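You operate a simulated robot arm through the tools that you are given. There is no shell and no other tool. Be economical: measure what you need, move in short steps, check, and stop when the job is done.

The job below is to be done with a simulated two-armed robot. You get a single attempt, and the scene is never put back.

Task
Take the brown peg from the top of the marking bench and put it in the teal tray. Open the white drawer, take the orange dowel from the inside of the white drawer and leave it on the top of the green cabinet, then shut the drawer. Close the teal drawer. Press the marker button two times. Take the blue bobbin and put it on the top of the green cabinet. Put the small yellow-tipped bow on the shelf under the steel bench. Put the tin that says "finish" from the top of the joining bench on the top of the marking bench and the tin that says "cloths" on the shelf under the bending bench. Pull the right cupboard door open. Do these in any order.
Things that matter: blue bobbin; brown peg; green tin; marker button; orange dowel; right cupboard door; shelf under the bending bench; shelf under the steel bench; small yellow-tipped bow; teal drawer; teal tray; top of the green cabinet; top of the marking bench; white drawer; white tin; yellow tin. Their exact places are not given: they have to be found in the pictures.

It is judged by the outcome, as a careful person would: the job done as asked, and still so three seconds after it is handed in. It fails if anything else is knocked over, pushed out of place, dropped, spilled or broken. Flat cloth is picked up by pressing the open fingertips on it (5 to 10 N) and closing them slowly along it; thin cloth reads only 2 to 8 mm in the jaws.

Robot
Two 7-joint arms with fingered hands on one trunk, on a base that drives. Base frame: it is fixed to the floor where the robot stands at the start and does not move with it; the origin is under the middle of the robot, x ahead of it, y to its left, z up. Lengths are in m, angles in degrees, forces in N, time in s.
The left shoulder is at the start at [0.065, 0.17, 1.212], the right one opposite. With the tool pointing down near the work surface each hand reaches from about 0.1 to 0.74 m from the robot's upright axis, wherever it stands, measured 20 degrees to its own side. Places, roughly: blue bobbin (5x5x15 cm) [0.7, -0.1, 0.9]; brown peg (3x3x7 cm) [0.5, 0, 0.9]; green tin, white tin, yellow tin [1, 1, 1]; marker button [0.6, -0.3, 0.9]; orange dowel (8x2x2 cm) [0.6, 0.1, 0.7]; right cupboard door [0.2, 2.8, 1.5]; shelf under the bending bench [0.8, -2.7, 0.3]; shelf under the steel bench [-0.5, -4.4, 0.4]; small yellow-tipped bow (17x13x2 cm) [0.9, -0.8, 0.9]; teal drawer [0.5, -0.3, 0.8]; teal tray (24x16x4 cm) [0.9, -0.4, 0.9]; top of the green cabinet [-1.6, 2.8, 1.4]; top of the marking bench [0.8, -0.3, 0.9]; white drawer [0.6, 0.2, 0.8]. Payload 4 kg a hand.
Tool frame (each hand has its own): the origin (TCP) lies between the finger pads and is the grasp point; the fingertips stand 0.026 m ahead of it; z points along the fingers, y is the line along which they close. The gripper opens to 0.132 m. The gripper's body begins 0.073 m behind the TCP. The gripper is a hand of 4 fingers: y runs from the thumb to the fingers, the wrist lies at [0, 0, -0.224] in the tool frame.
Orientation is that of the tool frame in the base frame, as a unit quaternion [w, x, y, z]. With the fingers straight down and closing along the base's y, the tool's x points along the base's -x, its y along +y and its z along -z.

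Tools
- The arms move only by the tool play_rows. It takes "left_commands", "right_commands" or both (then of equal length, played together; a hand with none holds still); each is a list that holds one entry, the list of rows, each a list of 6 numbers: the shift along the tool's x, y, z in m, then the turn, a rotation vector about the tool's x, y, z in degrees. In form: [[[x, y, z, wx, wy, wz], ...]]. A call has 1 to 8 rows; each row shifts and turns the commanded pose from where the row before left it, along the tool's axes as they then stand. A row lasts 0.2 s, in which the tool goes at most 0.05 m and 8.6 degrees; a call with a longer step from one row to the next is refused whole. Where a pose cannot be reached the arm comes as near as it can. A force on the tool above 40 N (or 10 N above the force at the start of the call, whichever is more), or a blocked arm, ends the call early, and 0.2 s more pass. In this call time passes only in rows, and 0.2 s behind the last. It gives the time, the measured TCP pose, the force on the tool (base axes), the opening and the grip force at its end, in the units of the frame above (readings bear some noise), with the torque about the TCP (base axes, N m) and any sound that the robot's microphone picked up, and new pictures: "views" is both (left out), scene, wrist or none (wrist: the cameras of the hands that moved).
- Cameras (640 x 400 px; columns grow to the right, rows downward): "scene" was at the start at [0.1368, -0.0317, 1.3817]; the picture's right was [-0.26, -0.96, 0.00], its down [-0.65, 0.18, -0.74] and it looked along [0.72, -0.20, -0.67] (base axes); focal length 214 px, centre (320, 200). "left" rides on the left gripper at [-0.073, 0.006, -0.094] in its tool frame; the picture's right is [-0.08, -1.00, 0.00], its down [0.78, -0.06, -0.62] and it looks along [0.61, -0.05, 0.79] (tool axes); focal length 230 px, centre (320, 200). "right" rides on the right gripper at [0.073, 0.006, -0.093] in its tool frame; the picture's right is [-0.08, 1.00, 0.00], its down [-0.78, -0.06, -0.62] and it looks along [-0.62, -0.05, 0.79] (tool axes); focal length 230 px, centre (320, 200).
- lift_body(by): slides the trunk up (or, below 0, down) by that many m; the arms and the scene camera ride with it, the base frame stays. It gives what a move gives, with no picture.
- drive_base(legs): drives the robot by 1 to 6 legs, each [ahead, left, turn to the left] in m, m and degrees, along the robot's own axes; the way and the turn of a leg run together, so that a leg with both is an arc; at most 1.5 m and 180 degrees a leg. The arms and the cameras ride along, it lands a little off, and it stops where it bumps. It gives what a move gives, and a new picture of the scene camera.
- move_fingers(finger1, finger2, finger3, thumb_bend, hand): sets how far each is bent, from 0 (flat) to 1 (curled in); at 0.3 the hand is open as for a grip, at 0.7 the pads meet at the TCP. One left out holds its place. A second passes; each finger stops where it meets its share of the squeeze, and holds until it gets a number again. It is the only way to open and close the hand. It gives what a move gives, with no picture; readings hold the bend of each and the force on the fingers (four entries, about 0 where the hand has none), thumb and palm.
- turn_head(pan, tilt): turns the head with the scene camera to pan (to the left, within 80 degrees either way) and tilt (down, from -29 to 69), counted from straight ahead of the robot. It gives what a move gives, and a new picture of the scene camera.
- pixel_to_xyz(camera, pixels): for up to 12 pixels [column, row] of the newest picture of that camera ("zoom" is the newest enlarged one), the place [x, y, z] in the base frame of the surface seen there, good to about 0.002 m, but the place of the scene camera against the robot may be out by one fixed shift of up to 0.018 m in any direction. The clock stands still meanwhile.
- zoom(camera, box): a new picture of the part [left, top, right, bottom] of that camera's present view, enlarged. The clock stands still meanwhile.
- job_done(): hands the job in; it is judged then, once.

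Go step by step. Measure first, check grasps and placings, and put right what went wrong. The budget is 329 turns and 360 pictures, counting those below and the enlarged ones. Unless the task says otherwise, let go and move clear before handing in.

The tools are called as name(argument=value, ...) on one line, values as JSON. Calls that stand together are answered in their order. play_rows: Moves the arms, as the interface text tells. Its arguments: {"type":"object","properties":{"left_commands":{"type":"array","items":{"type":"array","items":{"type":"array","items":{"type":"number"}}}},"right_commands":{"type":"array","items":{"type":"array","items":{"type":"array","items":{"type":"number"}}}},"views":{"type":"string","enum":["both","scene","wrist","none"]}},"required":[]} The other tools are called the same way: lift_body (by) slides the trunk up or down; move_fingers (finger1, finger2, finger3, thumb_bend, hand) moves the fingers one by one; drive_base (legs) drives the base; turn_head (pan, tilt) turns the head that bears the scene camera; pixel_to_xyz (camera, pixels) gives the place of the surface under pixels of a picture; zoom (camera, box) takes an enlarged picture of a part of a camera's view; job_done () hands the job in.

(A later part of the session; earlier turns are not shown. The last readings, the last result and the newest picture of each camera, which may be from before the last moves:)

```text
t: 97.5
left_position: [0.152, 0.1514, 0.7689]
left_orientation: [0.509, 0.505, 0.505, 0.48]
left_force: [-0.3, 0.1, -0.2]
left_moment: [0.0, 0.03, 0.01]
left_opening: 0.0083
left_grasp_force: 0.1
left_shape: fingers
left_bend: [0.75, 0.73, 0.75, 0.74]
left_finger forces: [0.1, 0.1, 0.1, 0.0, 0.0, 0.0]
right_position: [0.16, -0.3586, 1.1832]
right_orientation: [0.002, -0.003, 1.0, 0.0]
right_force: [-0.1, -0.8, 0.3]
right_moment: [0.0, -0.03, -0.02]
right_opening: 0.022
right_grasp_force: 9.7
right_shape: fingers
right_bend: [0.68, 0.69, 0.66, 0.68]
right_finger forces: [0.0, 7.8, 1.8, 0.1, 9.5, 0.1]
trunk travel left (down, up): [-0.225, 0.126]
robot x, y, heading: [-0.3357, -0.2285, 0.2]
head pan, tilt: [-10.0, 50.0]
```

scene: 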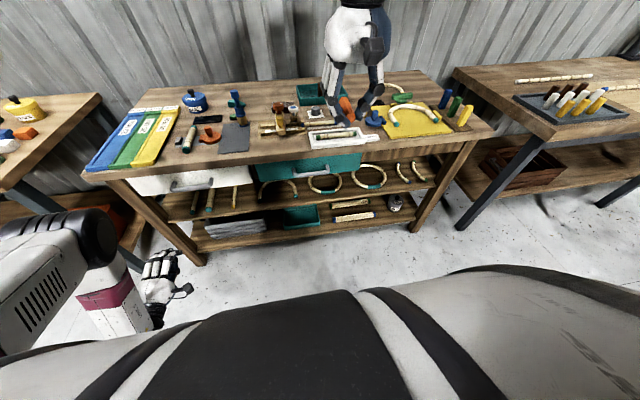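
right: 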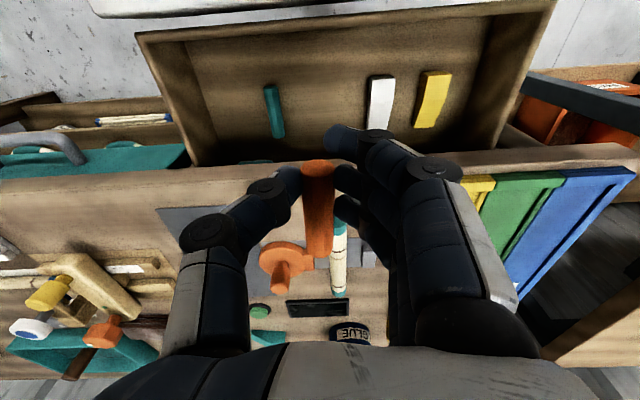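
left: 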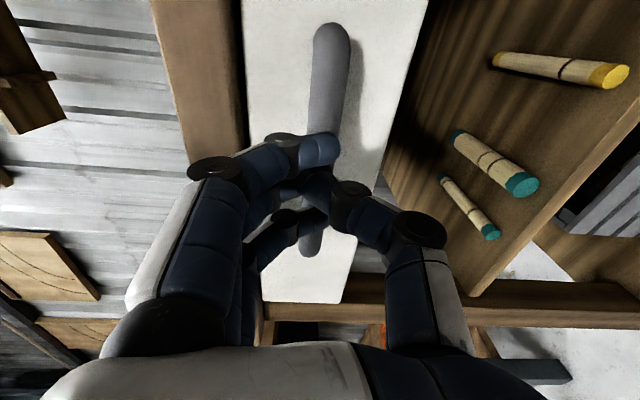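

The white panel is back at x≈0.482 (same as at the start): shut. Raise the left hand and turn it to point down.

play_rows(left_commands=[[[0, 0.05, 0, 0, 0, 0], [0, 0.05, 0, 0, 0, 0], [0, 0.05, 0, 0, 0, 0], [0, 0.05, 0, 0, 0, 0], [0, 0.05, 0, 0, 0, 0], [0, 0.05, 0, 0, 0, 0], [0, 0.05, 0.0, 0, 0, 0], [0, 0.05, 0, 0, 0, 0]]], views="none")

play_rows(left_commands=[[[0, 0, 0.03, 4.95, 4.95, -4.95], [0, 0, 0.03, 4.95, 4.95, -4.95], [0, 0, 0.0, 4.95, 4.95, -4.95], [0, 0, 0, 4.95, 4.95, -4.95], [0, 0, 0, 4.95, 4.95, -4.95], [0, 0, 0, 4.95, 4.95, -4.95], [0, 0, 0, 4.95, 4.95, -4.95]]], views="none")

play_rows(left_commands=[[[0, 0, 0, 4.95, 4.95, -4.95], [0, 0, 0, 4.95, 4.95, -4.95], [0, 0, 0, 4.95, 4.95, -4.95], [0, 0, 0, 4.95, 4.95, -4.95], [0, 0, 0, 4.95, 4.95, -4.95], [0, 0, 0, 4.95, 4.95, -4.95], [0, 0, 0, 4.95, 4.95, -4.95]]], views="none")

```text
t: 99.2
left_position: [0.1663, 0.1623, 1.1653]
left_orientation: [0.51, 0.505, 0.504, 0.481]
left_force: [-1.0, 0.9, 0.5]
left_moment: [-0.05, 0.05, 0.0]
left_opening: 0.0082
left_grasp_force: 0.0
left_shape: fingers
left_bend: [0.75, 0.73, 0.75, 0.74]
left_finger forces: [0.0, 0.0, 0.0, 0.0, 0.0, 0.0]
left hand out of reach, approached as far as the arm can: row 2
right_position: [0.1597, -0.3598, 1.1826]
right_orientation: [0.002, -0.004, 1.0, 0.0]
right_force: [0.1, -0.6, 0.9]
right_moment: [0.02, 0.02, -0.01]
right_opening: 0.0222
right_grasp_force: 9.3
right_shape: fingers
right_bend: [0.68, 0.69, 0.66, 0.68]
right_finger forces: [0.1, 7.8, 1.7, 0.0, 9.5, 0.0]
trunk travel left (down, up): [-0.225, 0.126]
robot x, y, heading: [-0.3405, -0.2278, 0.2]
head pan, tilt: [-10.0, 50.0]
```

```text
t: 100.8
left_position: [0.2265, 0.1658, 1.1653]
left_orientation: [0.289, 0.301, 0.868, 0.27]
left_force: [-0.9, 0.7, -0.3]
left_moment: [-0.01, -0.03, -0.05]
left_opening: 0.0082
left_grasp_force: 0.1
left_shape: fingers
left_bend: [0.75, 0.73, 0.75, 0.74]
left_finger forces: [0.0, 0.1, 0.1, 0.0, 0.0, 0.0]
right_position: [0.159, -0.3574, 1.1835]
right_orientation: [0.002, -0.004, 1.0, -0.001]
right_force: [0.1, 0.2, -0.4]
right_moment: [-0.04, -0.01, -0.01]
right_opening: 0.022
right_grasp_force: 9.0
right_shape: fingers
right_bend: [0.68, 0.69, 0.66, 0.68]
right_finger forces: [0.0, 7.8, 1.7, 0.0, 9.5, 0.1]
trunk travel left (down, up): [-0.225, 0.126]
robot x, y, heading: [-0.3411, -0.2285, 0.2]
head pan, tilt: [-10.0, 50.0]
```

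```text
t: 102.5
left_position: [0.2259, 0.1662, 1.1626]
left_orientation: [-0.012, 0.013, 1.0, -0.015]
left_force: [0.6, 0.4, -0.1]
left_moment: [0.02, 0.0, 0.01]
left_opening: 0.0083
left_grasp_force: 0.2
left_shape: fingers
left_bend: [0.75, 0.73, 0.75, 0.74]
left_finger forces: [0.0, 0.0, 0.0, 0.0, 0.0, 0.0]
right_position: [0.1613, -0.3589, 1.1816]
right_orientation: [0.001, -0.003, 1.0, 0.0]
right_force: [-0.4, -0.1, 0.1]
right_moment: [-0.02, 0.04, 0.0]
right_opening: 0.0222
right_grasp_force: 9.4
right_shape: fingers
right_bend: [0.68, 0.69, 0.66, 0.68]
right_finger forces: [0.0, 7.9, 1.7, 0.1, 9.5, 0.1]
trunk travel left (down, up): [-0.225, 0.126]
robot x, y, heading: [-0.3354, -0.2281, -0.2]
head pan, tilt: [-10.0, 50.0]
```

Left hand points down again. Drive forward and move it above the bobbin.

move_fingers(hand="left", finger1=0.4, finger2=0.4, finger3=0.4, thumb_bend=0.4)

drive_base(legs=[[0.42, 0, 0]])

play_rows(left_commands=[[[0, 0, 0, -1.7, -1.4, -1.5], [0, -0.045, 0, 0, 0, 0], [0, -0.045, 0, 0, 0, 0], [0, -0.045, 0, 0, 0, 0], [-0.02, -0.04, 0, 0, 0, 0], [-0.02, -0.02, 0, 0, 0, 0]]], views="both")

```text
t: 103.5
left_position: [0.2254, 0.1655, 1.164]
left_orientation: [-0.011, 0.015, 1.0, -0.013]
left_force: [0.2, 0.1, 0.4]
left_moment: [0.0, 0.0, 0.02]
left_opening: 0.1029
left_grasp_force: 0.1
left_shape: fingers
left_bend: [0.4, 0.4, 0.4, 0.4]
left_finger forces: [0.0, 0.0, 0.0, 0.1, 0.0, 0.0]
right_position: [0.1606, -0.3586, 1.1821]
right_orientation: [0.001, -0.004, 1.0, -0.001]
right_force: [-0.5, 0.0, -0.3]
right_moment: [-0.01, 0.0, 0.0]
right_opening: 0.0218
right_grasp_force: 9.0
right_shape: fingers
right_bend: [0.68, 0.69, 0.66, 0.68]
right_finger forces: [0.1, 7.9, 1.7, 0.0, 9.5, 0.1]
trunk travel left (down, up): [-0.225, 0.126]
robot x, y, heading: [-0.3379, -0.2291, -0.2]
head pan, tilt: [-10.0, 50.0]
```

```text
t: 106.0
left_position: [0.647, 0.1637, 1.1623]
left_orientation: [-0.01, 0.017, 1.0, -0.015]
left_force: [-0.3, 0.9, -1.2]
left_moment: [0.05, 0.02, 0.03]
left_opening: 0.1034
left_grasp_force: 0.0
left_shape: fingers
left_bend: [0.4, 0.4, 0.4, 0.4]
left_finger forces: [0.0, 0.0, 0.0, 0.0, 0.1, 0.0]
right_position: [0.5785, -0.3608, 1.1818]
right_orientation: [0.001, -0.002, 1.0, 0.001]
right_force: [-0.5, -0.3, 0.5]
right_moment: [-0.01, 0.0, -0.02]
right_opening: 0.0221
right_grasp_force: 9.3
right_shape: fingers
right_bend: [0.68, 0.69, 0.66, 0.68]
right_finger forces: [0.0, 7.8, 1.8, 0.0, 9.6, 0.0]
trunk travel left (down, up): [-0.225, 0.126]
robot x, y, heading: [0.0801, -0.2262, -0.0]
head pan, tilt: [-10.0, 50.0]
```

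scene: 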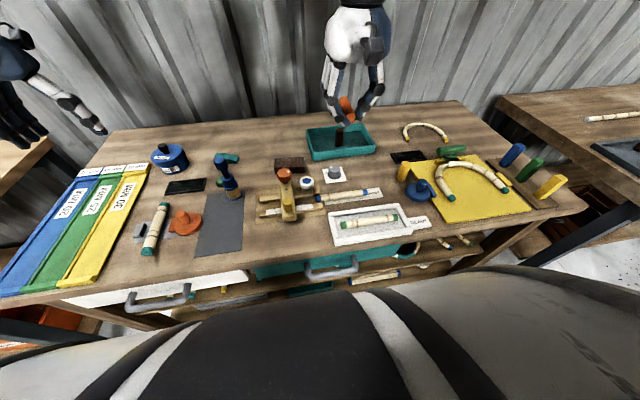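

```text
t: 107.4
left_position: [0.6859, -0.0319, 1.1608]
left_orientation: [0.002, 0.004, 1.0, 0.001]
left_force: [-0.7, 0.1, 0.4]
left_moment: [0.03, 0.02, 0.03]
left_opening: 0.1031
left_grasp_force: 0.0
left_shape: fingers
left_bend: [0.4, 0.4, 0.4, 0.4]
left_finger forces: [0.0, 0.1, 0.1, 0.1, 0.0, 0.0]
right_position: [0.5782, -0.3605, 1.1826]
right_orientation: [0.001, -0.001, 1.0, 0.001]
right_force: [0.8, -0.8, 0.6]
right_moment: [0.01, -0.02, 0.0]
right_opening: 0.0218
right_grasp_force: 9.5
right_shape: fingers
right_bend: [0.68, 0.69, 0.66, 0.68]
right_finger forces: [0.1, 7.9, 1.7, 0.1, 9.4, 0.0]
trunk travel left (down, up): [-0.225, 0.126]
robot x, y, heading: [0.082, -0.2279, -0.3]
head pan, tilt: [-10.0, 50.0]
```

scene: 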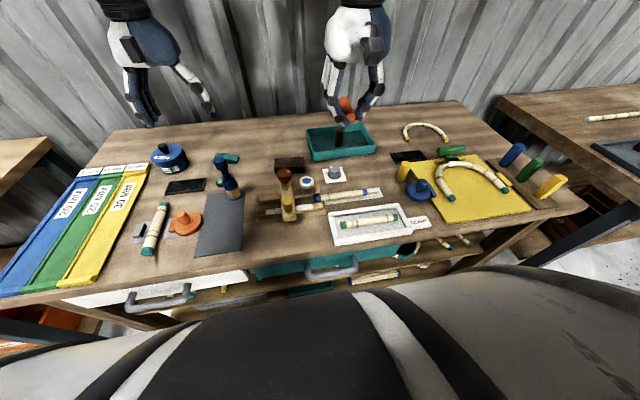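
left: 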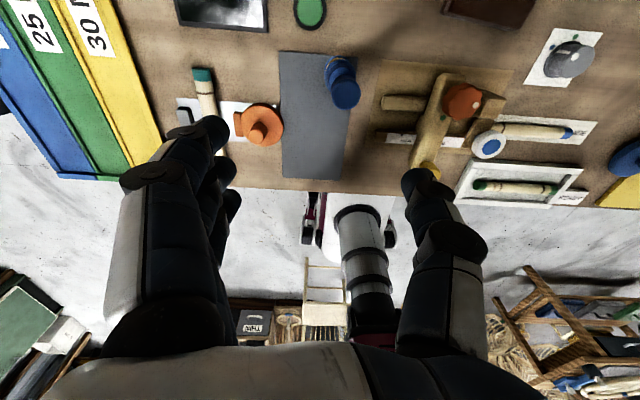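

Bobbin in the left camera at (343,85). Measure.

pixel_to_xyz(camera="left", pixels=[[345, 96], [345, 85], [340, 68], [345, 105], [462, 98], [310, 12], [355, 95], [335, 95]])

zoom(camera="left", box=[260, 0, 480, 180])

```text
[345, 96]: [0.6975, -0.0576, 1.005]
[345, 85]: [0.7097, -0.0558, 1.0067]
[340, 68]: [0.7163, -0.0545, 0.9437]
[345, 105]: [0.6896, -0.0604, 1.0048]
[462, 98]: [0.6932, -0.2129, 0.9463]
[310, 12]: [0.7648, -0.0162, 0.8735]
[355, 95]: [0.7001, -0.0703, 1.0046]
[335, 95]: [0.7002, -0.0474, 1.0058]
```

```text
2.22 times, centred on (370, 90) of left
```

zoom: 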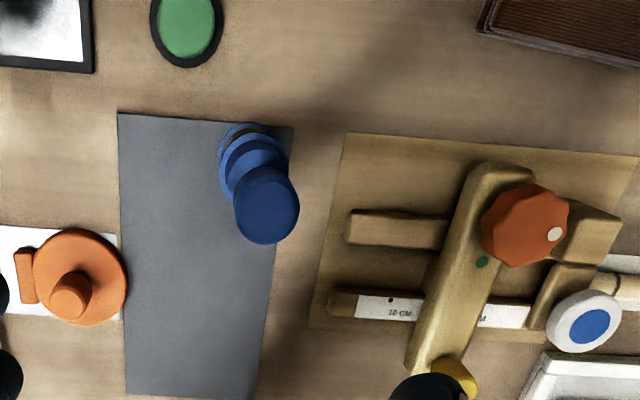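

Bobbin top centre (0.698,-0.058,1.005). Descend over it.

play_rows(left_commands=[[[-0.012, -0.026, 0.02, 0, 0, 0], [0, 0, 0.05, 0, 0, 0], [0, 0, 0.05, 0, 0, 0], [0, 0, 0.04, 0, 0, 0]]], views="wrist")

```text
t: 108.4
left_position: [0.6989, -0.0534, 1.0035]
left_orientation: [0.002, 0.003, 1.0, -0.001]
left_force: [-0.1, 0.7, -0.2]
left_moment: [0.0, 0.0, 0.04]
left_opening: 0.1032
left_grasp_force: 0.0
left_shape: fingers
left_bend: [0.4, 0.4, 0.4, 0.4]
left_finger forces: [0.0, 0.0, 0.0, 0.0, 0.1, 0.1]
right_position: [0.5787, -0.3603, 1.1829]
right_orientation: [0.001, -0.001, 1.0, -0.001]
right_force: [0.2, 0.3, -0.1]
right_moment: [-0.01, 0.03, -0.01]
right_opening: 0.0224
right_grasp_force: 9.6
right_shape: fingers
right_bend: [0.68, 0.69, 0.66, 0.68]
right_finger forces: [0.0, 7.8, 1.7, 0.0, 9.4, 0.0]
trunk travel left (down, up): [-0.225, 0.126]
robot x, y, heading: [0.0812, -0.2306, -0.0]
head pan, tilt: [-10.0, 50.0]
```

left: 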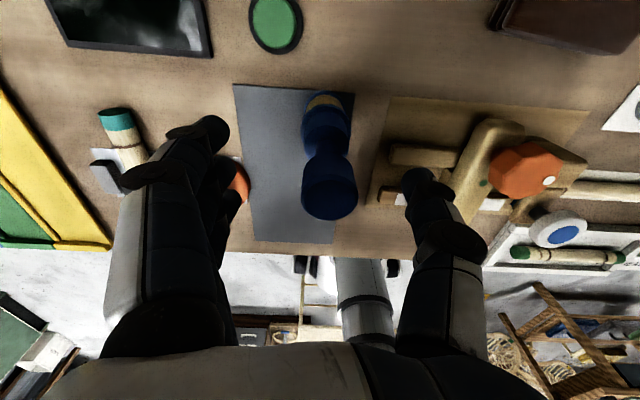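

Centred. Lower 5.5 cm and close.

play_rows(left_commands=[[[0, -0.003, 0.03, 0, 0, 0], [0, 0, 0.025, 0, 0, 0]]], views="none")

move_fingers(hand="left", finger1=0.72, finger2=0.75, finger3=0.72, thumb_bend=0.72)

zoom(camera="left", box=[0, 0, 640, 400])

```text
t: 109.0
left_position: [0.6988, -0.0609, 0.9484]
left_orientation: [0.002, 0.003, 1.0, 0.001]
left_force: [0.1, 0.5, -0.1]
left_moment: [0.0, 0.03, -0.02]
left_opening: 0.1033
left_grasp_force: 0.0
left_shape: fingers
left_bend: [0.4, 0.4, 0.4, 0.4]
left_finger forces: [0.0, 0.1, 0.0, 0.0, 0.0, 0.0]
right_position: [0.5777, -0.3601, 1.1818]
right_orientation: [0.0, -0.001, 1.0, 0.0]
right_force: [-0.6, 0.1, 0.0]
right_moment: [-0.04, 0.01, -0.01]
right_opening: 0.0221
right_grasp_force: 9.4
right_shape: fingers
right_bend: [0.68, 0.69, 0.66, 0.68]
right_finger forces: [0.0, 7.8, 1.7, 0.0, 9.6, 0.0]
trunk travel left (down, up): [-0.225, 0.126]
robot x, y, heading: [0.0798, -0.229, -0.0]
head pan, tilt: [-10.0, 50.0]
```

```text
t: 110.0
left_position: [0.6987, -0.0602, 0.948]
left_orientation: [0.002, 0.003, 1.0, 0.0]
left_force: [-1.0, 0.3, 0.2]
left_moment: [-0.01, 0.01, -0.02]
left_opening: 0.0146
left_grasp_force: 6.6
left_shape: fingers
left_bend: [0.72, 0.68, 0.72, 0.69]
left_finger forces: [0.0, 6.5, 0.0, 0.1, 6.9, 0.0]
right_position: [0.5775, -0.3608, 1.1825]
right_orientation: [0.001, -0.002, 1.0, 0.0]
right_force: [-0.2, 0.3, 0.4]
right_moment: [0.02, 0.01, 0.01]
right_opening: 0.022
right_grasp_force: 9.5
right_shape: fingers
right_bend: [0.68, 0.69, 0.66, 0.68]
right_finger forces: [0.1, 7.8, 1.7, 0.0, 9.5, 0.1]
trunk travel left (down, up): [-0.225, 0.126]
robot x, y, heading: [0.0785, -0.2234, 0.2]
head pan, tilt: [-10.0, 50.0]
```

```text
1.00 times, centred on (320, 200) of left (not enlarged: the box is as wide or as high as the picture)
```

zoom: 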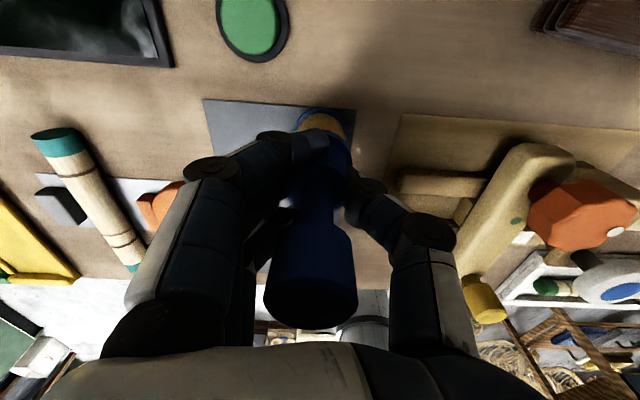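

Gripped at the neck (1.5 cm), with the knob above the pads. Tighten slightly and lift.

move_fingers(hand="left", finger2=0.8, thumb_bend=0.78)

play_rows(left_commands=[[[0, 0, -0.03, 0, 0, 0], [0, 0, -0.05, 0, 0, 0], [0, 0, -0.05, 0, 0, 0], [0, 0, -0.05, 0, 0, 0], [0, 0.03, -0.03, 0, 0, 0], [0, 0.04, 0, 0, 0, 0]]], views="both")

```text
t: 111.0
left_position: [0.699, -0.0597, 0.9473]
left_orientation: [0.001, 0.004, 1.0, 0.001]
left_force: [0.0, -1.1, 0.5]
left_moment: [-0.01, 0.01, -0.02]
left_opening: 0.0125
left_grasp_force: 9.8
left_shape: fingers
left_bend: [0.72, 0.68, 0.72, 0.71]
left_finger forces: [0.0, 9.7, 0.0, 0.1, 9.5, 0.0]
right_position: [0.5784, -0.3612, 1.1819]
right_orientation: [0.001, -0.002, 1.0, 0.0]
right_force: [-0.3, 0.3, 0.1]
right_moment: [-0.02, 0.01, 0.0]
right_opening: 0.0221
right_grasp_force: 10.0
right_shape: fingers
right_bend: [0.68, 0.69, 0.66, 0.68]
right_finger forces: [0.1, 7.8, 1.7, 0.0, 9.5, 0.1]
trunk travel left (down, up): [-0.225, 0.126]
robot x, y, heading: [0.08, -0.229, 0.1]
head pan, tilt: [-10.0, 50.0]
```

```text
t: 112.4
left_position: [0.6959, 0.0099, 1.1566]
left_orientation: [0.002, 0.002, 1.0, 0.0]
left_force: [0.6, 0.7, -1.5]
left_moment: [-0.06, -0.03, 0.02]
left_opening: 0.0122
left_grasp_force: 10.0
left_shape: fingers
left_bend: [0.72, 0.68, 0.72, 0.71]
left_finger forces: [0.1, 9.7, 0.1, 0.0, 9.6, 0.0]
right_position: [0.5776, -0.3596, 1.1819]
right_orientation: [0.001, -0.003, 1.0, -0.001]
right_force: [0.0, 0.0, 0.5]
right_moment: [-0.05, -0.01, 0.01]
right_opening: 0.0221
right_grasp_force: 9.6
right_shape: fingers
right_bend: [0.68, 0.69, 0.66, 0.68]
right_finger forces: [0.0, 7.9, 1.6, 0.0, 9.4, 0.1]
trunk travel left (down, up): [-0.225, 0.126]
robot x, y, heading: [0.0802, -0.2284, -0.0]
head pan, tilt: [-10.0, 50.0]
```

scene: 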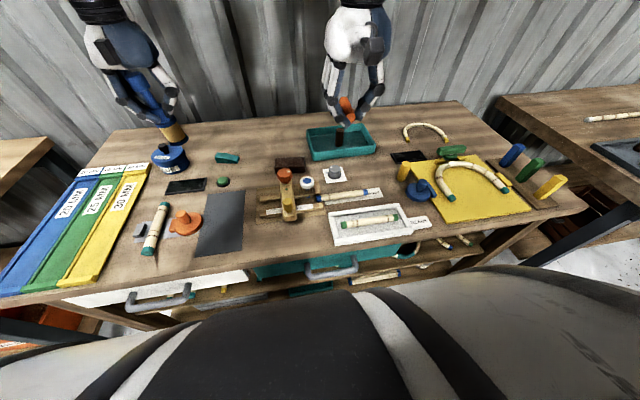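
left: 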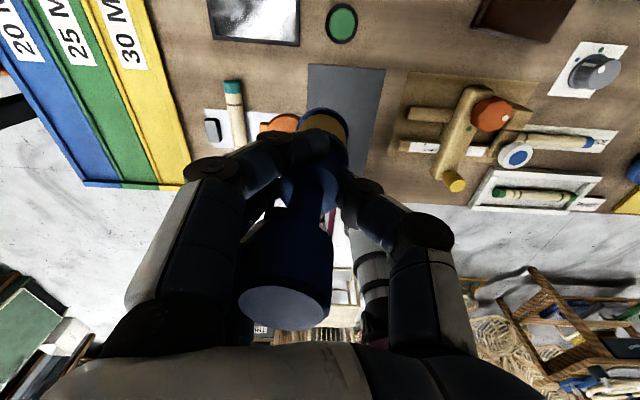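

Bobbin is held. Tuck in the arms, back off, and look around toward the left.

play_rows(left_commands=[[[0.05, 0, 0, 0, 0, 0], [0.05, 0, 0, 0, 0, 0], [0.05, 0, 0, 0, 0, 0], [0.04, 0, 0, 0, 0, 0]]], right_commands=[[[0.04, 0, 0, 0, 0, 0], [0.04, 0, 0, 0, 0, 0], [0.02, 0, 0, 0, 0, 0], [0.0, 0, 0, 0, 0, 0]]], views="none")

drive_base(legs=[[-0.65, 0, 0]])

turn_head(pan=75, tilt=15)

```text
t: 113.4
left_position: [0.508, 0.0099, 1.1556]
left_orientation: [0.002, 0.003, 1.0, 0.0]
left_force: [-0.3, 0.9, -0.1]
left_moment: [0.0, -0.02, -0.05]
left_opening: 0.0123
left_grasp_force: 9.8
left_shape: fingers
left_bend: [0.72, 0.68, 0.72, 0.71]
left_finger forces: [0.0, 9.6, 0.0, 0.1, 9.5, 0.1]
right_position: [0.4786, -0.3607, 1.1838]
right_orientation: [0.002, -0.002, 1.0, 0.0]
right_force: [-0.5, 1.2, -0.7]
right_moment: [-0.01, 0.02, 0.04]
right_opening: 0.0221
right_grasp_force: 9.2
right_shape: fingers
right_bend: [0.68, 0.69, 0.66, 0.68]
right_finger forces: [0.0, 7.8, 1.6, 0.1, 9.4, 0.0]
trunk travel left (down, up): [-0.225, 0.126]
robot x, y, heading: [0.0803, -0.2297, -0.1]
head pan, tilt: [-10.0, 50.0]
```

```text
t: 116.8
left_position: [-0.1296, 0.0124, 1.1541]
left_orientation: [0.002, -0.004, 1.0, 0.0]
left_force: [-1.2, -0.8, -1.0]
left_moment: [0.01, 0.0, -0.01]
left_opening: 0.0122
left_grasp_force: 10.1
left_shape: fingers
left_bend: [0.72, 0.68, 0.72, 0.71]
left_finger forces: [0.0, 9.5, 0.1, 0.1, 9.5, 0.0]
right_position: [-0.1554, -0.3588, 1.1829]
right_orientation: [0.001, -0.009, 1.0, -0.001]
right_force: [-1.0, 0.2, -0.5]
right_moment: [0.01, -0.01, -0.01]
right_opening: 0.022
right_grasp_force: 9.6
right_shape: fingers
right_bend: [0.68, 0.69, 0.66, 0.68]
right_finger forces: [0.0, 7.8, 1.5, 0.0, 9.6, 0.0]
trunk travel left (down, up): [-0.225, 0.126]
robot x, y, heading: [-0.5533, -0.2315, 0.9]
head pan, tilt: [-10.0, 50.0]
stopped in leg 1: the robot was blocked; the commanded pose is now the measured one
```

scene: 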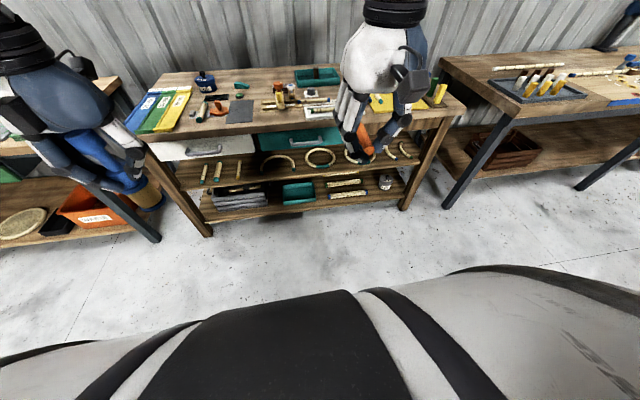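

```text
t: 118.4
left_position: [-0.1275, 0.0126, 1.1531]
left_orientation: [0.001, -0.005, 1.0, 0.0]
left_force: [0.2, 0.2, -0.9]
left_moment: [0.02, 0.02, 0.0]
left_opening: 0.0124
left_grasp_force: 9.6
left_shape: fingers
left_bend: [0.72, 0.68, 0.72, 0.71]
left_finger forces: [0.1, 9.5, 0.1, 0.0, 9.5, 0.1]
right_position: [-0.1521, -0.358, 1.1813]
right_orientation: [0.002, -0.009, 1.0, 0.0]
right_force: [0.6, -0.1, 0.5]
right_moment: [-0.02, 0.02, -0.04]
right_opening: 0.0223
right_grasp_force: 9.8
right_shape: fingers
right_bend: [0.68, 0.69, 0.66, 0.68]
right_finger forces: [0.1, 7.7, 1.6, 0.1, 9.5, 0.0]
trunk travel left (down, up): [-0.225, 0.126]
robot x, y, heading: [-0.5511, -0.2364, 0.6]
head pan, tilt: [75.0, 15.0]
```

scene: 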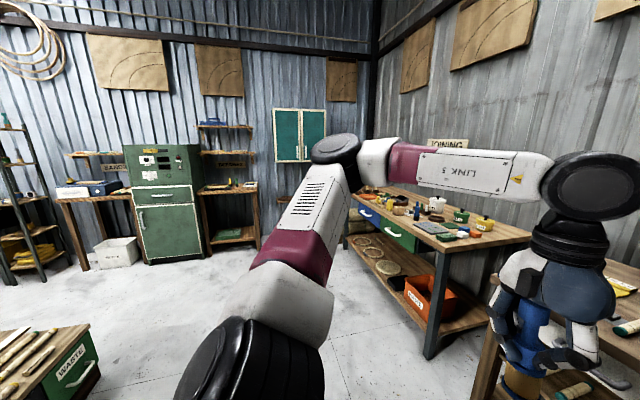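

The base bumped something behind at x≈-0.55, so I'll go forward 5 cm. The green cabinet is at (165,200) and the teal wall cupboard at (300,135). Zoom on these and the area behind.

drive_base(legs=[[0.08, 0, 0]])

zoom(camera="scene", box=[40, 80, 360, 280])

pixel_to_xyz(camera="scene", pixels=[[130, 145], [195, 145], [160, 155], [140, 262], [200, 262], [275, 160], [325, 160], [300, 115], [60, 200], [260, 250], [80, 370], [10, 330]])

```text
t: 119.5
left_position: [-0.0473, 0.0128, 1.1545]
left_orientation: [0.001, -0.004, 1.0, 0.0]
left_force: [0.7, 0.5, -2.4]
left_moment: [-0.02, 0.01, 0.02]
left_opening: 0.0123
left_grasp_force: 9.3
left_shape: fingers
left_bend: [0.72, 0.68, 0.72, 0.71]
left_finger forces: [0.0, 9.6, 0.0, 0.0, 9.6, 0.1]
right_position: [-0.0731, -0.3581, 1.1822]
right_orientation: [0.0, -0.009, 1.0, 0.0]
right_force: [0.4, 0.0, -0.3]
right_moment: [0.01, 0.01, -0.01]
right_opening: 0.0222
right_grasp_force: 9.5
right_shape: fingers
right_bend: [0.68, 0.69, 0.66, 0.68]
right_finger forces: [0.0, 7.8, 1.6, 0.0, 9.5, 0.0]
trunk travel left (down, up): [-0.225, 0.126]
robot x, y, heading: [-0.4731, -0.229, 0.8]
head pan, tilt: [75.0, 15.0]
```

scene: 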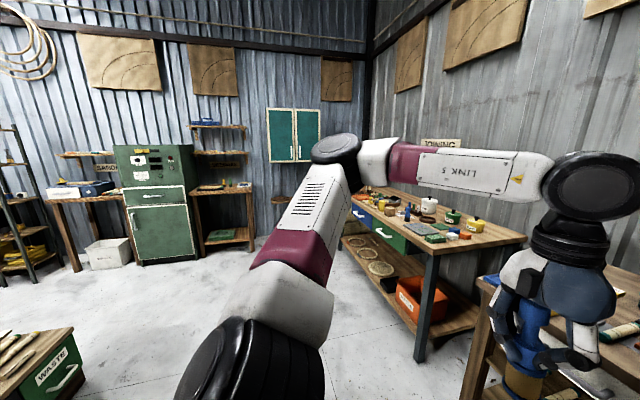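

```text
2.00 times, centred on (200, 180) of scene
```

zoom: 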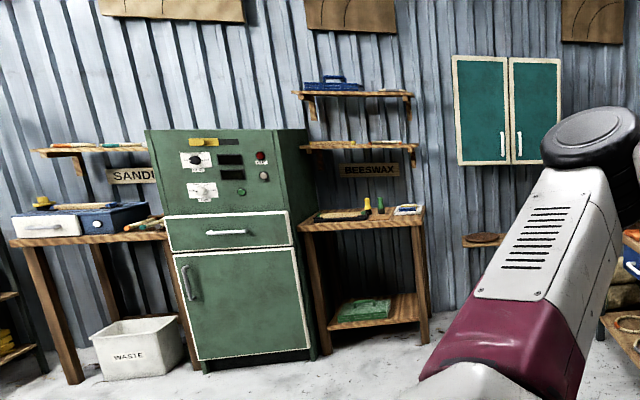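

```text
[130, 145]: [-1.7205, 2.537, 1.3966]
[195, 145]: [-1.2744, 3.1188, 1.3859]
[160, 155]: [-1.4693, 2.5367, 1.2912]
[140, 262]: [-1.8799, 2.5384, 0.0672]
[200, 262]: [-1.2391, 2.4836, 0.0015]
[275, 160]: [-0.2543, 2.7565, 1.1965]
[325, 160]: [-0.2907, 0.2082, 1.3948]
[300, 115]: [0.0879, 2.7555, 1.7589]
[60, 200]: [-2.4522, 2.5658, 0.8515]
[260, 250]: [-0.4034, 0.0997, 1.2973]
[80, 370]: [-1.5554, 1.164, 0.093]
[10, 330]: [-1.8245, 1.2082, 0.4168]
```

Cabinet front is at y≈2.54, x -1.72…-1.27, top ≈1.40. Strafe left a bit and turn 90° left to see the way.

drive_base(legs=[[0.0, 0.6, 0], [0, 0, 89]])

turn_head(pan=40, tilt=25)

```text
t: 129.1
left_position: [-0.733, 0.791, 1.1538]
left_orientation: [-0.001, 0.714, -0.7, -0.001]
left_force: [-0.3, -1.0, -1.5]
left_moment: [-0.01, 0.0, -0.03]
left_opening: 0.0122
left_grasp_force: 9.5
left_shape: fingers
left_bend: [0.72, 0.68, 0.72, 0.71]
left_finger forces: [0.1, 9.5, 0.0, 0.0, 9.3, 0.0]
right_position: [-0.3603, 0.7712, 1.1828]
right_orientation: [-0.001, 0.717, -0.697, 0.0]
right_force: [-0.3, 0.7, 0.1]
right_moment: [0.0, -0.01, 0.0]
right_opening: 0.0222
right_grasp_force: 9.0
right_shape: fingers
right_bend: [0.68, 0.69, 0.66, 0.68]
right_finger forces: [0.1, 7.8, 1.7, 0.1, 9.4, 0.0]
trunk travel left (down, up): [-0.225, 0.126]
robot x, y, heading: [-0.4835, 0.3701, 91.5]
head pan, tilt: [75.0, 15.0]
```

scene: 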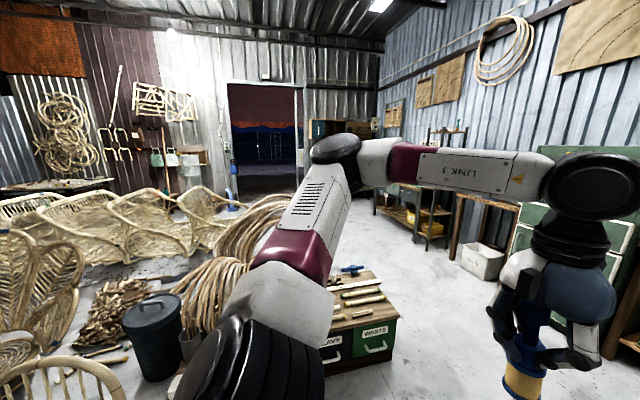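

```text
t: 130.1
left_position: [-0.7326, 0.7917, 1.1539]
left_orientation: [-0.001, 0.714, -0.7, -0.001]
left_force: [-0.6, 0.1, -0.4]
left_moment: [-0.03, 0.02, -0.01]
left_opening: 0.0124
left_grasp_force: 9.3
left_shape: fingers
left_bend: [0.72, 0.68, 0.72, 0.71]
left_finger forces: [0.0, 9.5, 0.0, 0.0, 9.4, 0.1]
right_position: [-0.3611, 0.77, 1.1814]
right_orientation: [0.0, 0.717, -0.698, -0.001]
right_force: [0.3, 0.2, 0.6]
right_moment: [0.0, 0.03, -0.03]
right_opening: 0.0222
right_grasp_force: 9.7
right_shape: fingers
right_bend: [0.68, 0.69, 0.66, 0.68]
right_finger forces: [0.0, 7.9, 1.6, 0.0, 9.3, 0.1]
trunk travel left (down, up): [-0.225, 0.126]
robot x, y, heading: [-0.4838, 0.3695, 91.4]
head pan, tilt: [40.0, 25.0]
```

scene: 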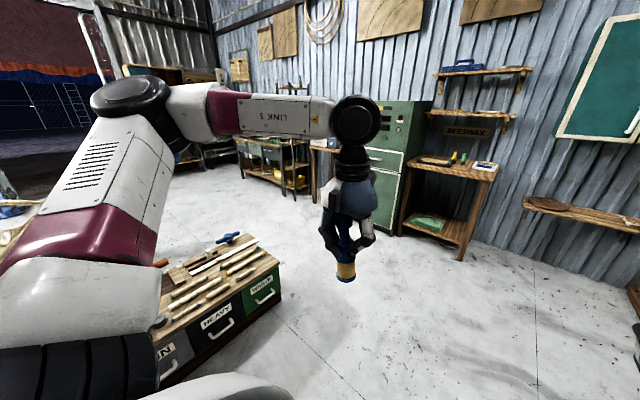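

Ahead (north) is free floor; the low drawer chest is on the left (corner 280,270). Measure it and things beside the cabinet.

pixel_to_xyz(camera="scene", pixels=[[278, 262], [283, 297], [170, 385], [400, 100], [430, 102], [395, 235], [470, 255], [400, 160], [380, 120], [430, 250]])

drive_base(legs=[[1.3, 0, -1.4]])

```text
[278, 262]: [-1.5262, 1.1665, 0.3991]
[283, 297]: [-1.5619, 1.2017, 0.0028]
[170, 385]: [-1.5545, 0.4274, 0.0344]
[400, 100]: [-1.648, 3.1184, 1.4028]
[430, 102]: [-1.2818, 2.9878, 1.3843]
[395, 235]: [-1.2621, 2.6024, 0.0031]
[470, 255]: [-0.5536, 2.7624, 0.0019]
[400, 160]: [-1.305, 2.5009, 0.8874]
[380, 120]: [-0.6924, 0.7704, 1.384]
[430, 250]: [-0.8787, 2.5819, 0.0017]
```

```text
t: 136.6
left_position: [-0.7118, 2.1026, 1.1534]
left_orientation: [0.001, -0.697, 0.717, 0.0]
left_force: [0.1, 0.1, -0.8]
left_moment: [-0.01, 0.01, 0.03]
left_opening: 0.0121
left_grasp_force: 9.2
left_shape: fingers
left_bend: [0.72, 0.68, 0.72, 0.71]
left_finger forces: [0.0, 9.4, 0.0, 0.0, 9.3, 0.0]
right_position: [-0.3411, 2.0642, 1.1825]
right_orientation: [0.001, -0.7, 0.714, 0.001]
right_force: [-0.8, 0.5, 0.3]
right_moment: [-0.01, -0.02, -0.04]
right_opening: 0.022
right_grasp_force: 9.0
right_shape: fingers
right_bend: [0.68, 0.69, 0.66, 0.68]
right_finger forces: [0.0, 7.8, 1.6, 0.0, 9.3, 0.2]
trunk travel left (down, up): [-0.225, 0.126]
robot x, y, heading: [-0.4854, 1.6683, 88.9]
head pan, tilt: [40.0, 25.0]
```

scene: 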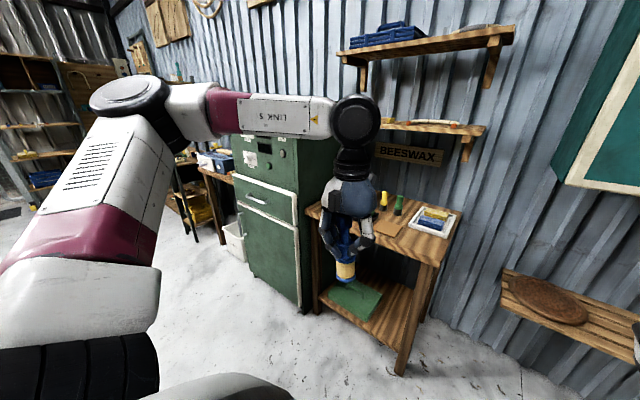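

Strafe left ~1.0 m to stand in front of the cabinet.

drive_base(legs=[[0.03, 0.95, 1.0]])

turn_head(pan=0, tilt=20)

```text
t: 145.3
left_position: [-1.6773, 2.1403, 1.155]
left_orientation: [0.001, -0.705, 0.709, 0.001]
left_force: [0.5, -0.6, -0.5]
left_moment: [0.03, -0.05, 0.01]
left_opening: 0.0121
left_grasp_force: 9.7
left_shape: fingers
left_bend: [0.72, 0.68, 0.72, 0.71]
left_finger forces: [0.0, 9.6, 0.1, 0.1, 9.4, 0.0]
right_position: [-1.3049, 2.1107, 1.1831]
right_orientation: [-0.001, 0.708, -0.706, -0.001]
right_force: [-0.3, -0.4, 0.5]
right_moment: [0.01, -0.01, -0.01]
right_opening: 0.0222
right_grasp_force: 9.3
right_shape: fingers
right_bend: [0.68, 0.69, 0.66, 0.68]
right_finger forces: [0.0, 7.9, 1.7, 0.0, 9.5, 0.0]
trunk travel left (down, up): [-0.225, 0.126]
robot x, y, heading: [-1.439, 1.7115, 89.9]
head pan, tilt: [40.0, 25.0]
```

scene: 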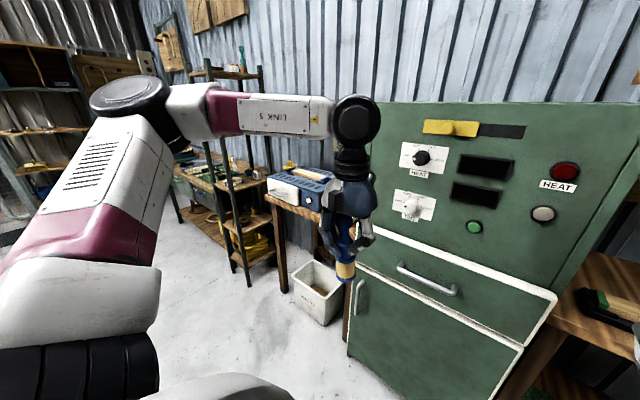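

```text
t: 146.4
left_position: [-1.6772, 2.1408, 1.1542]
left_orientation: [0.001, -0.706, 0.709, 0.001]
left_force: [-0.5, -0.8, -1.6]
left_moment: [0.0, 0.02, 0.02]
left_opening: 0.0121
left_grasp_force: 9.9
left_shape: fingers
left_bend: [0.72, 0.68, 0.72, 0.71]
left_finger forces: [0.0, 9.6, 0.0, 0.1, 9.4, 0.1]
right_position: [-1.3052, 2.1109, 1.1819]
right_orientation: [-0.001, 0.708, -0.706, -0.001]
right_force: [-0.2, -0.1, 0.3]
right_moment: [-0.04, 0.0, -0.01]
right_opening: 0.0219
right_grasp_force: 9.7
right_shape: fingers
right_bend: [0.68, 0.69, 0.66, 0.68]
right_finger forces: [0.0, 7.8, 1.6, 0.0, 9.5, 0.0]
trunk travel left (down, up): [-0.225, 0.126]
robot x, y, heading: [-1.4391, 1.714, 89.9]
head pan, tilt: [0.0, 20.0]
```

scene: 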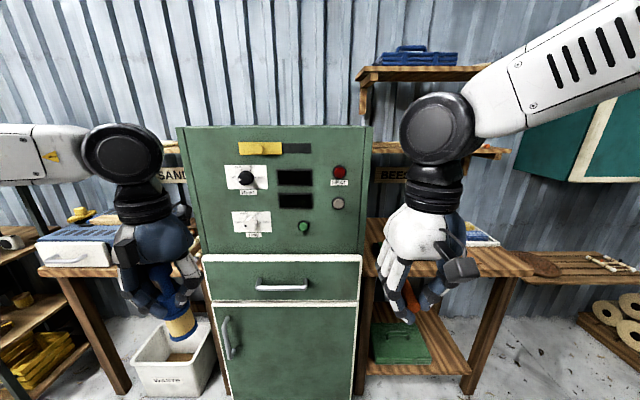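

Now in front of the cabinet. Raise the trunk fully and measure the cabinet top.

lift_body(by=0.125)

turn_head(pan=0, tilt=25)

pixel_to_xyz(camera="scene", pixels=[[185, 140], [280, 140], [360, 140], [190, 160], [350, 160], [185, 110], [360, 110], [280, 120], [280, 100]])

```text
t: 147.9
left_position: [-1.6763, 2.1412, 1.2798]
left_orientation: [0.001, -0.705, 0.71, 0.001]
left_force: [1.2, 0.0, -1.6]
left_moment: [0.0, 0.02, 0.0]
left_opening: 0.0121
left_grasp_force: 9.6
left_shape: fingers
left_bend: [0.72, 0.68, 0.72, 0.71]
left_finger forces: [0.1, 9.6, 0.1, 0.0, 9.5, 0.0]
right_position: [-1.3058, 2.1111, 1.3066]
right_orientation: [-0.001, 0.709, -0.705, 0.0]
right_force: [0.4, 0.3, 0.1]
right_moment: [-0.04, 0.02, -0.04]
right_opening: 0.0226
right_grasp_force: 9.4
right_shape: fingers
right_bend: [0.68, 0.69, 0.66, 0.68]
right_finger forces: [0.0, 7.8, 1.6, 0.0, 9.4, 0.1]
trunk travel left (down, up): [-0.35, 0.001]
robot x, y, heading: [-1.4393, 1.7147, 90.0]
head pan, tilt: [0.0, 20.0]
```

```text
t: 148.6
left_position: [-1.6776, 2.1401, 1.2806]
left_orientation: [0.001, -0.705, 0.709, 0.0]
left_force: [-0.1, -0.1, -1.1]
left_moment: [0.02, 0.0, -0.05]
left_opening: 0.0124
left_grasp_force: 9.0
left_shape: fingers
left_bend: [0.72, 0.68, 0.72, 0.71]
left_finger forces: [0.1, 9.6, 0.0, 0.0, 9.3, 0.0]
right_position: [-1.3056, 2.1098, 1.3074]
right_orientation: [0.0, 0.708, -0.706, -0.002]
right_force: [0.2, -0.3, -0.1]
right_moment: [-0.04, 0.01, 0.0]
right_opening: 0.022
right_grasp_force: 9.2
right_shape: fingers
right_bend: [0.68, 0.69, 0.66, 0.68]
right_finger forces: [0.0, 7.8, 1.7, 0.1, 9.3, 0.1]
trunk travel left (down, up): [-0.35, 0.001]
robot x, y, heading: [-1.4409, 1.7092, 89.9]
head pan, tilt: [0.0, 25.0]
```

scene: 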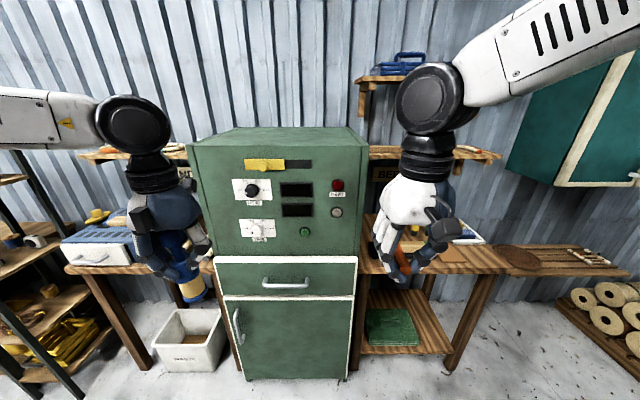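

```text
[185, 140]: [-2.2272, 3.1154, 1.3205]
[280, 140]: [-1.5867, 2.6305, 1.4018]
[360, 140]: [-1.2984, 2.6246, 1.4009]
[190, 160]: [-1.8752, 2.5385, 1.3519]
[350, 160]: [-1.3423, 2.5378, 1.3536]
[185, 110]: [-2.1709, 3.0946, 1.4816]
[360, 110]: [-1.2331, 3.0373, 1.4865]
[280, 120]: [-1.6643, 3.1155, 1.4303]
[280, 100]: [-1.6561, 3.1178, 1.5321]
```

Top is at z≈1.40, y 2.55–3.05, x -1.88…-1.29. Raise both hands first.

play_rows(left_commands=[[[0, 0, -0.05, 0, 0, 0], [0, 0, -0.05, 0, 0, 0], [0, 0, -0.05, 0, 0, 0], [0, 0, -0.05, 0, 0, 0], [0, 0, -0.05, 0, 0, 0], [0, 0, -0.02, 0, 0, 0]]], right_commands=[[[0, 0, -0.05, 0, 0, 0], [0, 0, -0.05, 0, 0, 0], [0, 0, -0.05, 0, 0, 0], [0, 0, -0.05, 0, 0, 0], [0, 0, 0, 0, 0, 0], [0, 0, 0, 0, 0, 0]]], views="scene")

```text
t: 150.0
left_position: [-1.6756, 2.139, 1.5465]
left_orientation: [0.001, -0.704, 0.71, 0.002]
left_force: [-0.6, -0.5, -1.1]
left_moment: [0.03, -0.01, -0.05]
left_opening: 0.0122
left_grasp_force: 9.3
left_shape: fingers
left_bend: [0.72, 0.68, 0.72, 0.71]
left_finger forces: [0.0, 9.5, 0.1, 0.0, 9.3, 0.0]
right_position: [-1.3067, 2.1074, 1.5054]
right_orientation: [0.0, 0.708, -0.706, -0.001]
right_force: [-1.1, 0.3, 0.8]
right_moment: [0.02, 0.03, -0.01]
right_opening: 0.022
right_grasp_force: 9.1
right_shape: fingers
right_bend: [0.68, 0.69, 0.66, 0.68]
right_finger forces: [0.0, 7.9, 1.5, 0.0, 9.4, 0.0]
trunk travel left (down, up): [-0.35, 0.001]
robot x, y, heading: [-1.4374, 1.7164, 89.9]
head pan, tilt: [0.0, 25.0]
```

scene: 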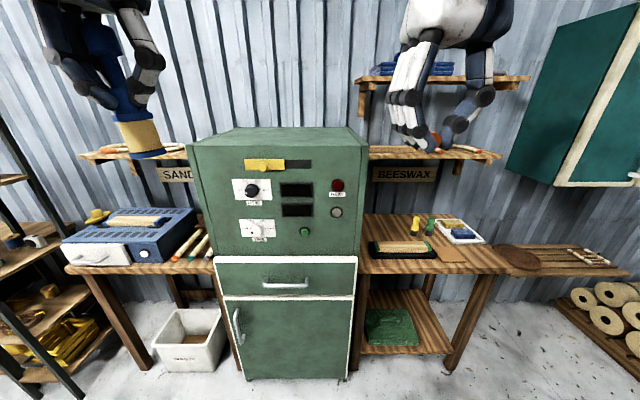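

Both hands clear the top. Drive forward 0.42 m, then bring the hands over the top.

drive_base(legs=[[0.42, 0, 0]])

play_rows(left_commands=[[[-0.045, 0, 0, 0, 0, 0], [-0.045, 0, 0, 0, 0, 0], [-0.045, 0, 0, 0, 0, 0], [-0.045, 0, 0, 0, 0, 0]]], right_commands=[[[-0.03, 0.03, 0, 0, 0, 0], [-0.03, 0.03, 0, 0, 0, 0], [-0.03, 0.03, 0, 0, 0, 0], [-0.03, 0.03, 0, 0, 0, 0]]], views="both")

```text
t: 152.6
left_position: [-1.6859, 2.5599, 1.5443]
left_orientation: [-0.001, 0.711, -0.703, -0.001]
left_force: [-0.1, 0.6, -0.4]
left_moment: [0.02, 0.01, 0.01]
left_opening: 0.012
left_grasp_force: 8.7
left_shape: fingers
left_bend: [0.72, 0.68, 0.72, 0.71]
left_finger forces: [0.0, 9.6, 0.1, 0.0, 9.4, 0.0]
right_position: [-1.317, 2.5344, 1.5061]
right_orientation: [0.0, 0.714, -0.701, 0.0]
right_force: [-1.0, -0.4, -0.4]
right_moment: [0.02, -0.02, -0.01]
right_opening: 0.0219
right_grasp_force: 9.6
right_shape: fingers
right_bend: [0.68, 0.69, 0.66, 0.68]
right_finger forces: [0.0, 7.9, 1.5, 0.0, 9.4, 0.1]
trunk travel left (down, up): [-0.35, 0.001]
robot x, y, heading: [-1.4427, 2.1355, 90.9]
head pan, tilt: [0.0, 25.0]
```

scene: 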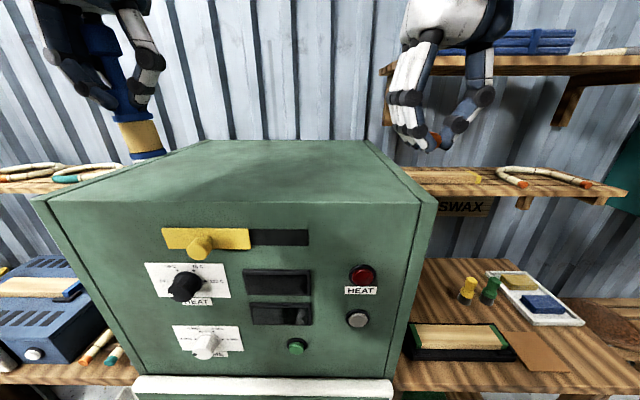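

```text
t: 153.6
left_position: [-1.6925, 2.6744, 1.542]
left_orientation: [-0.002, 0.71, -0.704, 0.0]
left_force: [-0.4, 0.4, -0.9]
left_moment: [0.0, -0.02, -0.02]
left_opening: 0.0119
left_grasp_force: 9.6
left_shape: fingers
left_bend: [0.72, 0.68, 0.72, 0.71]
left_finger forces: [0.0, 9.7, 0.0, 0.1, 9.3, 0.1]
left hand out of reach, approached as far as the arm can: row 3, 4
right_position: [-1.4436, 2.6538, 1.5016]
right_orientation: [0.0, 0.714, -0.701, 0.002]
right_force: [-1.0, 0.5, -0.8]
right_moment: [-0.01, -0.05, 0.02]
right_opening: 0.0224
right_grasp_force: 9.3
right_shape: fingers
right_bend: [0.68, 0.69, 0.66, 0.68]
right_finger forces: [0.0, 7.9, 1.6, 0.1, 9.5, 0.1]
trunk travel left (down, up): [-0.35, 0.001]
robot x, y, heading: [-1.441, 2.1357, 91.1]
head pan, tilt: [0.0, 25.0]
```

scene: 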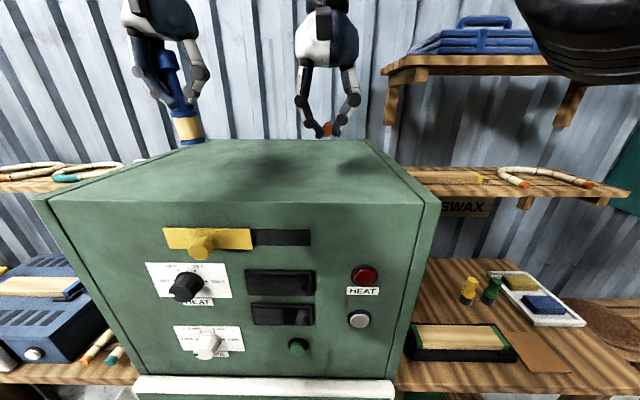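
right: 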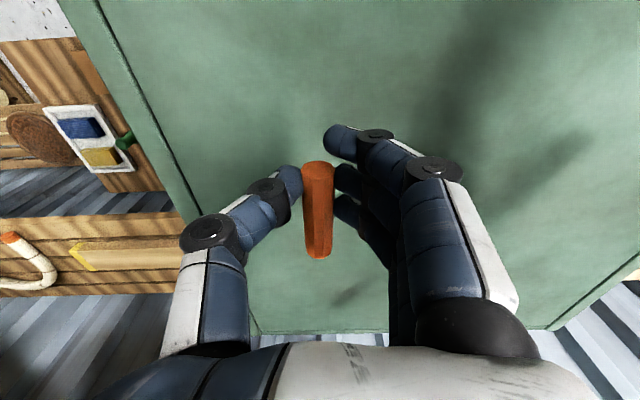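
left: 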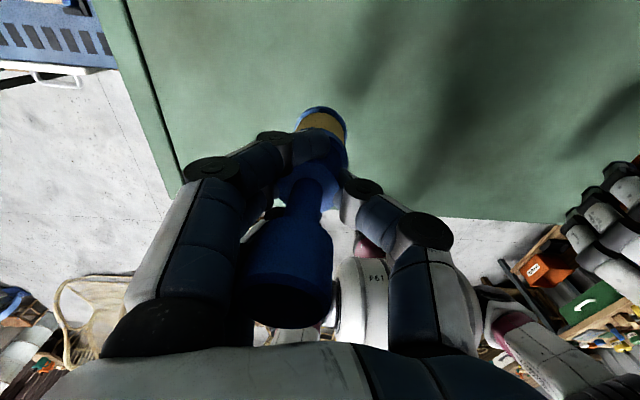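

Both are over the top. Measure the surface height near each.

pixel_to_xyz(camera="left", pixels=[[400, 100], [250, 60], [400, 200], [180, 180], [335, 125], [320, 112]])

pixel_to_xyz(camera="right", pixels=[[250, 80], [250, 200], [300, 20], [500, 100], [318, 200], [318, 250], [318, 170]])

```text
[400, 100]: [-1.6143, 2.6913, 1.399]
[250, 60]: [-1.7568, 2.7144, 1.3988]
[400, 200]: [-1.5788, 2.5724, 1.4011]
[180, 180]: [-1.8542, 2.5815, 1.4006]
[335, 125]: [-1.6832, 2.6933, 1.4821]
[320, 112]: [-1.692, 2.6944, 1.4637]
```

```text
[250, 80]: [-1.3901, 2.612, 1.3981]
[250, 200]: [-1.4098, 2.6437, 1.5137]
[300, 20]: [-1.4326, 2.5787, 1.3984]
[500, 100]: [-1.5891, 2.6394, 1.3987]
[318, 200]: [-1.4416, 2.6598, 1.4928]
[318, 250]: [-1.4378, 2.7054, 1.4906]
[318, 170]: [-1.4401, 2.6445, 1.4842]
```

Top z=1.399. Lower the right hand (dowel bottom ≈ TCP−0.030) and left hand (bobbin bottom ≈ TCP−0.081) close to the surface.

play_rows(right_commands=[[[0, 0, 0.03, 0, 0, 0], [0, 0, 0.03, 0, 0, 0], [0, 0, 0.006, 0, 0, 0], [0, 0, 0.003, 0, 0, 0], [0, 0, 0.002, 0, 0, 0]]], left_commands=[[[0, 0, 0.03, 0, 0, 0], [0, 0, 0.02, 0, 0, 0], [0, 0, 0.004, 0, 0, 0], [0, 0, 0.003, 0, 0, 0], [0, 0, 0.002, 0, 0, 0]]], views="wrist")

```text
t: 154.8
left_position: [-1.6861, 2.674, 1.4858]
left_orientation: [-0.001, 0.711, -0.703, -0.001]
left_force: [-0.4, -0.3, -0.1]
left_moment: [0.03, 0.06, 0.04]
left_opening: 0.0115
left_grasp_force: 9.4
left_shape: fingers
left_bend: [0.72, 0.68, 0.72, 0.72]
left_finger forces: [0.1, 9.5, 0.0, 0.0, 9.2, 0.0]
right_position: [-1.4386, 2.6516, 1.434]
right_orientation: [-0.001, 0.714, -0.7, 0.0]
right_force: [0.1, -1.1, 0.3]
right_moment: [0.0, -0.03, -0.01]
right_opening: 0.0221
right_grasp_force: 9.4
right_shape: fingers
right_bend: [0.68, 0.69, 0.66, 0.68]
right_finger forces: [0.1, 7.9, 1.6, 0.1, 9.4, 0.0]
trunk travel left (down, up): [-0.35, 0.001]
robot x, y, heading: [-1.4393, 2.1339, 90.8]
head pan, tilt: [0.0, 25.0]
```

right: 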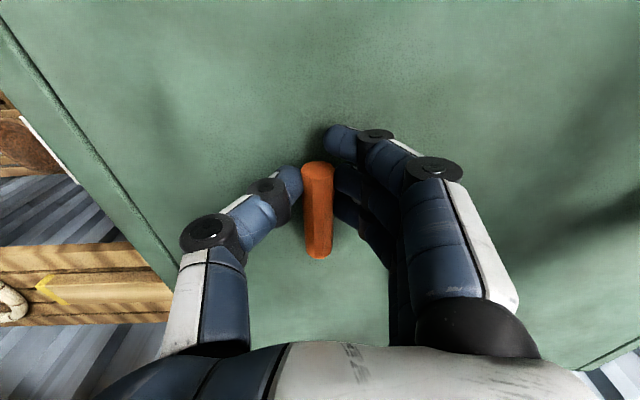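
left: 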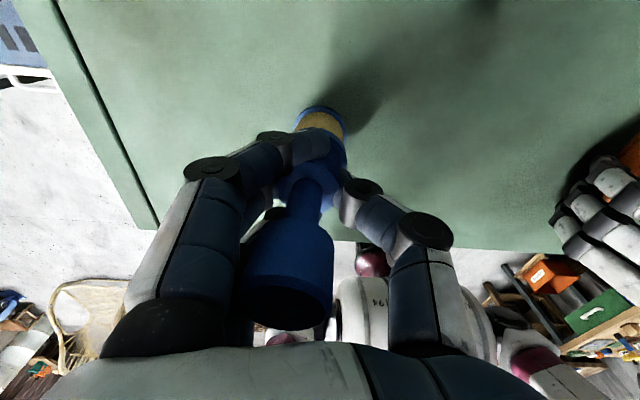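

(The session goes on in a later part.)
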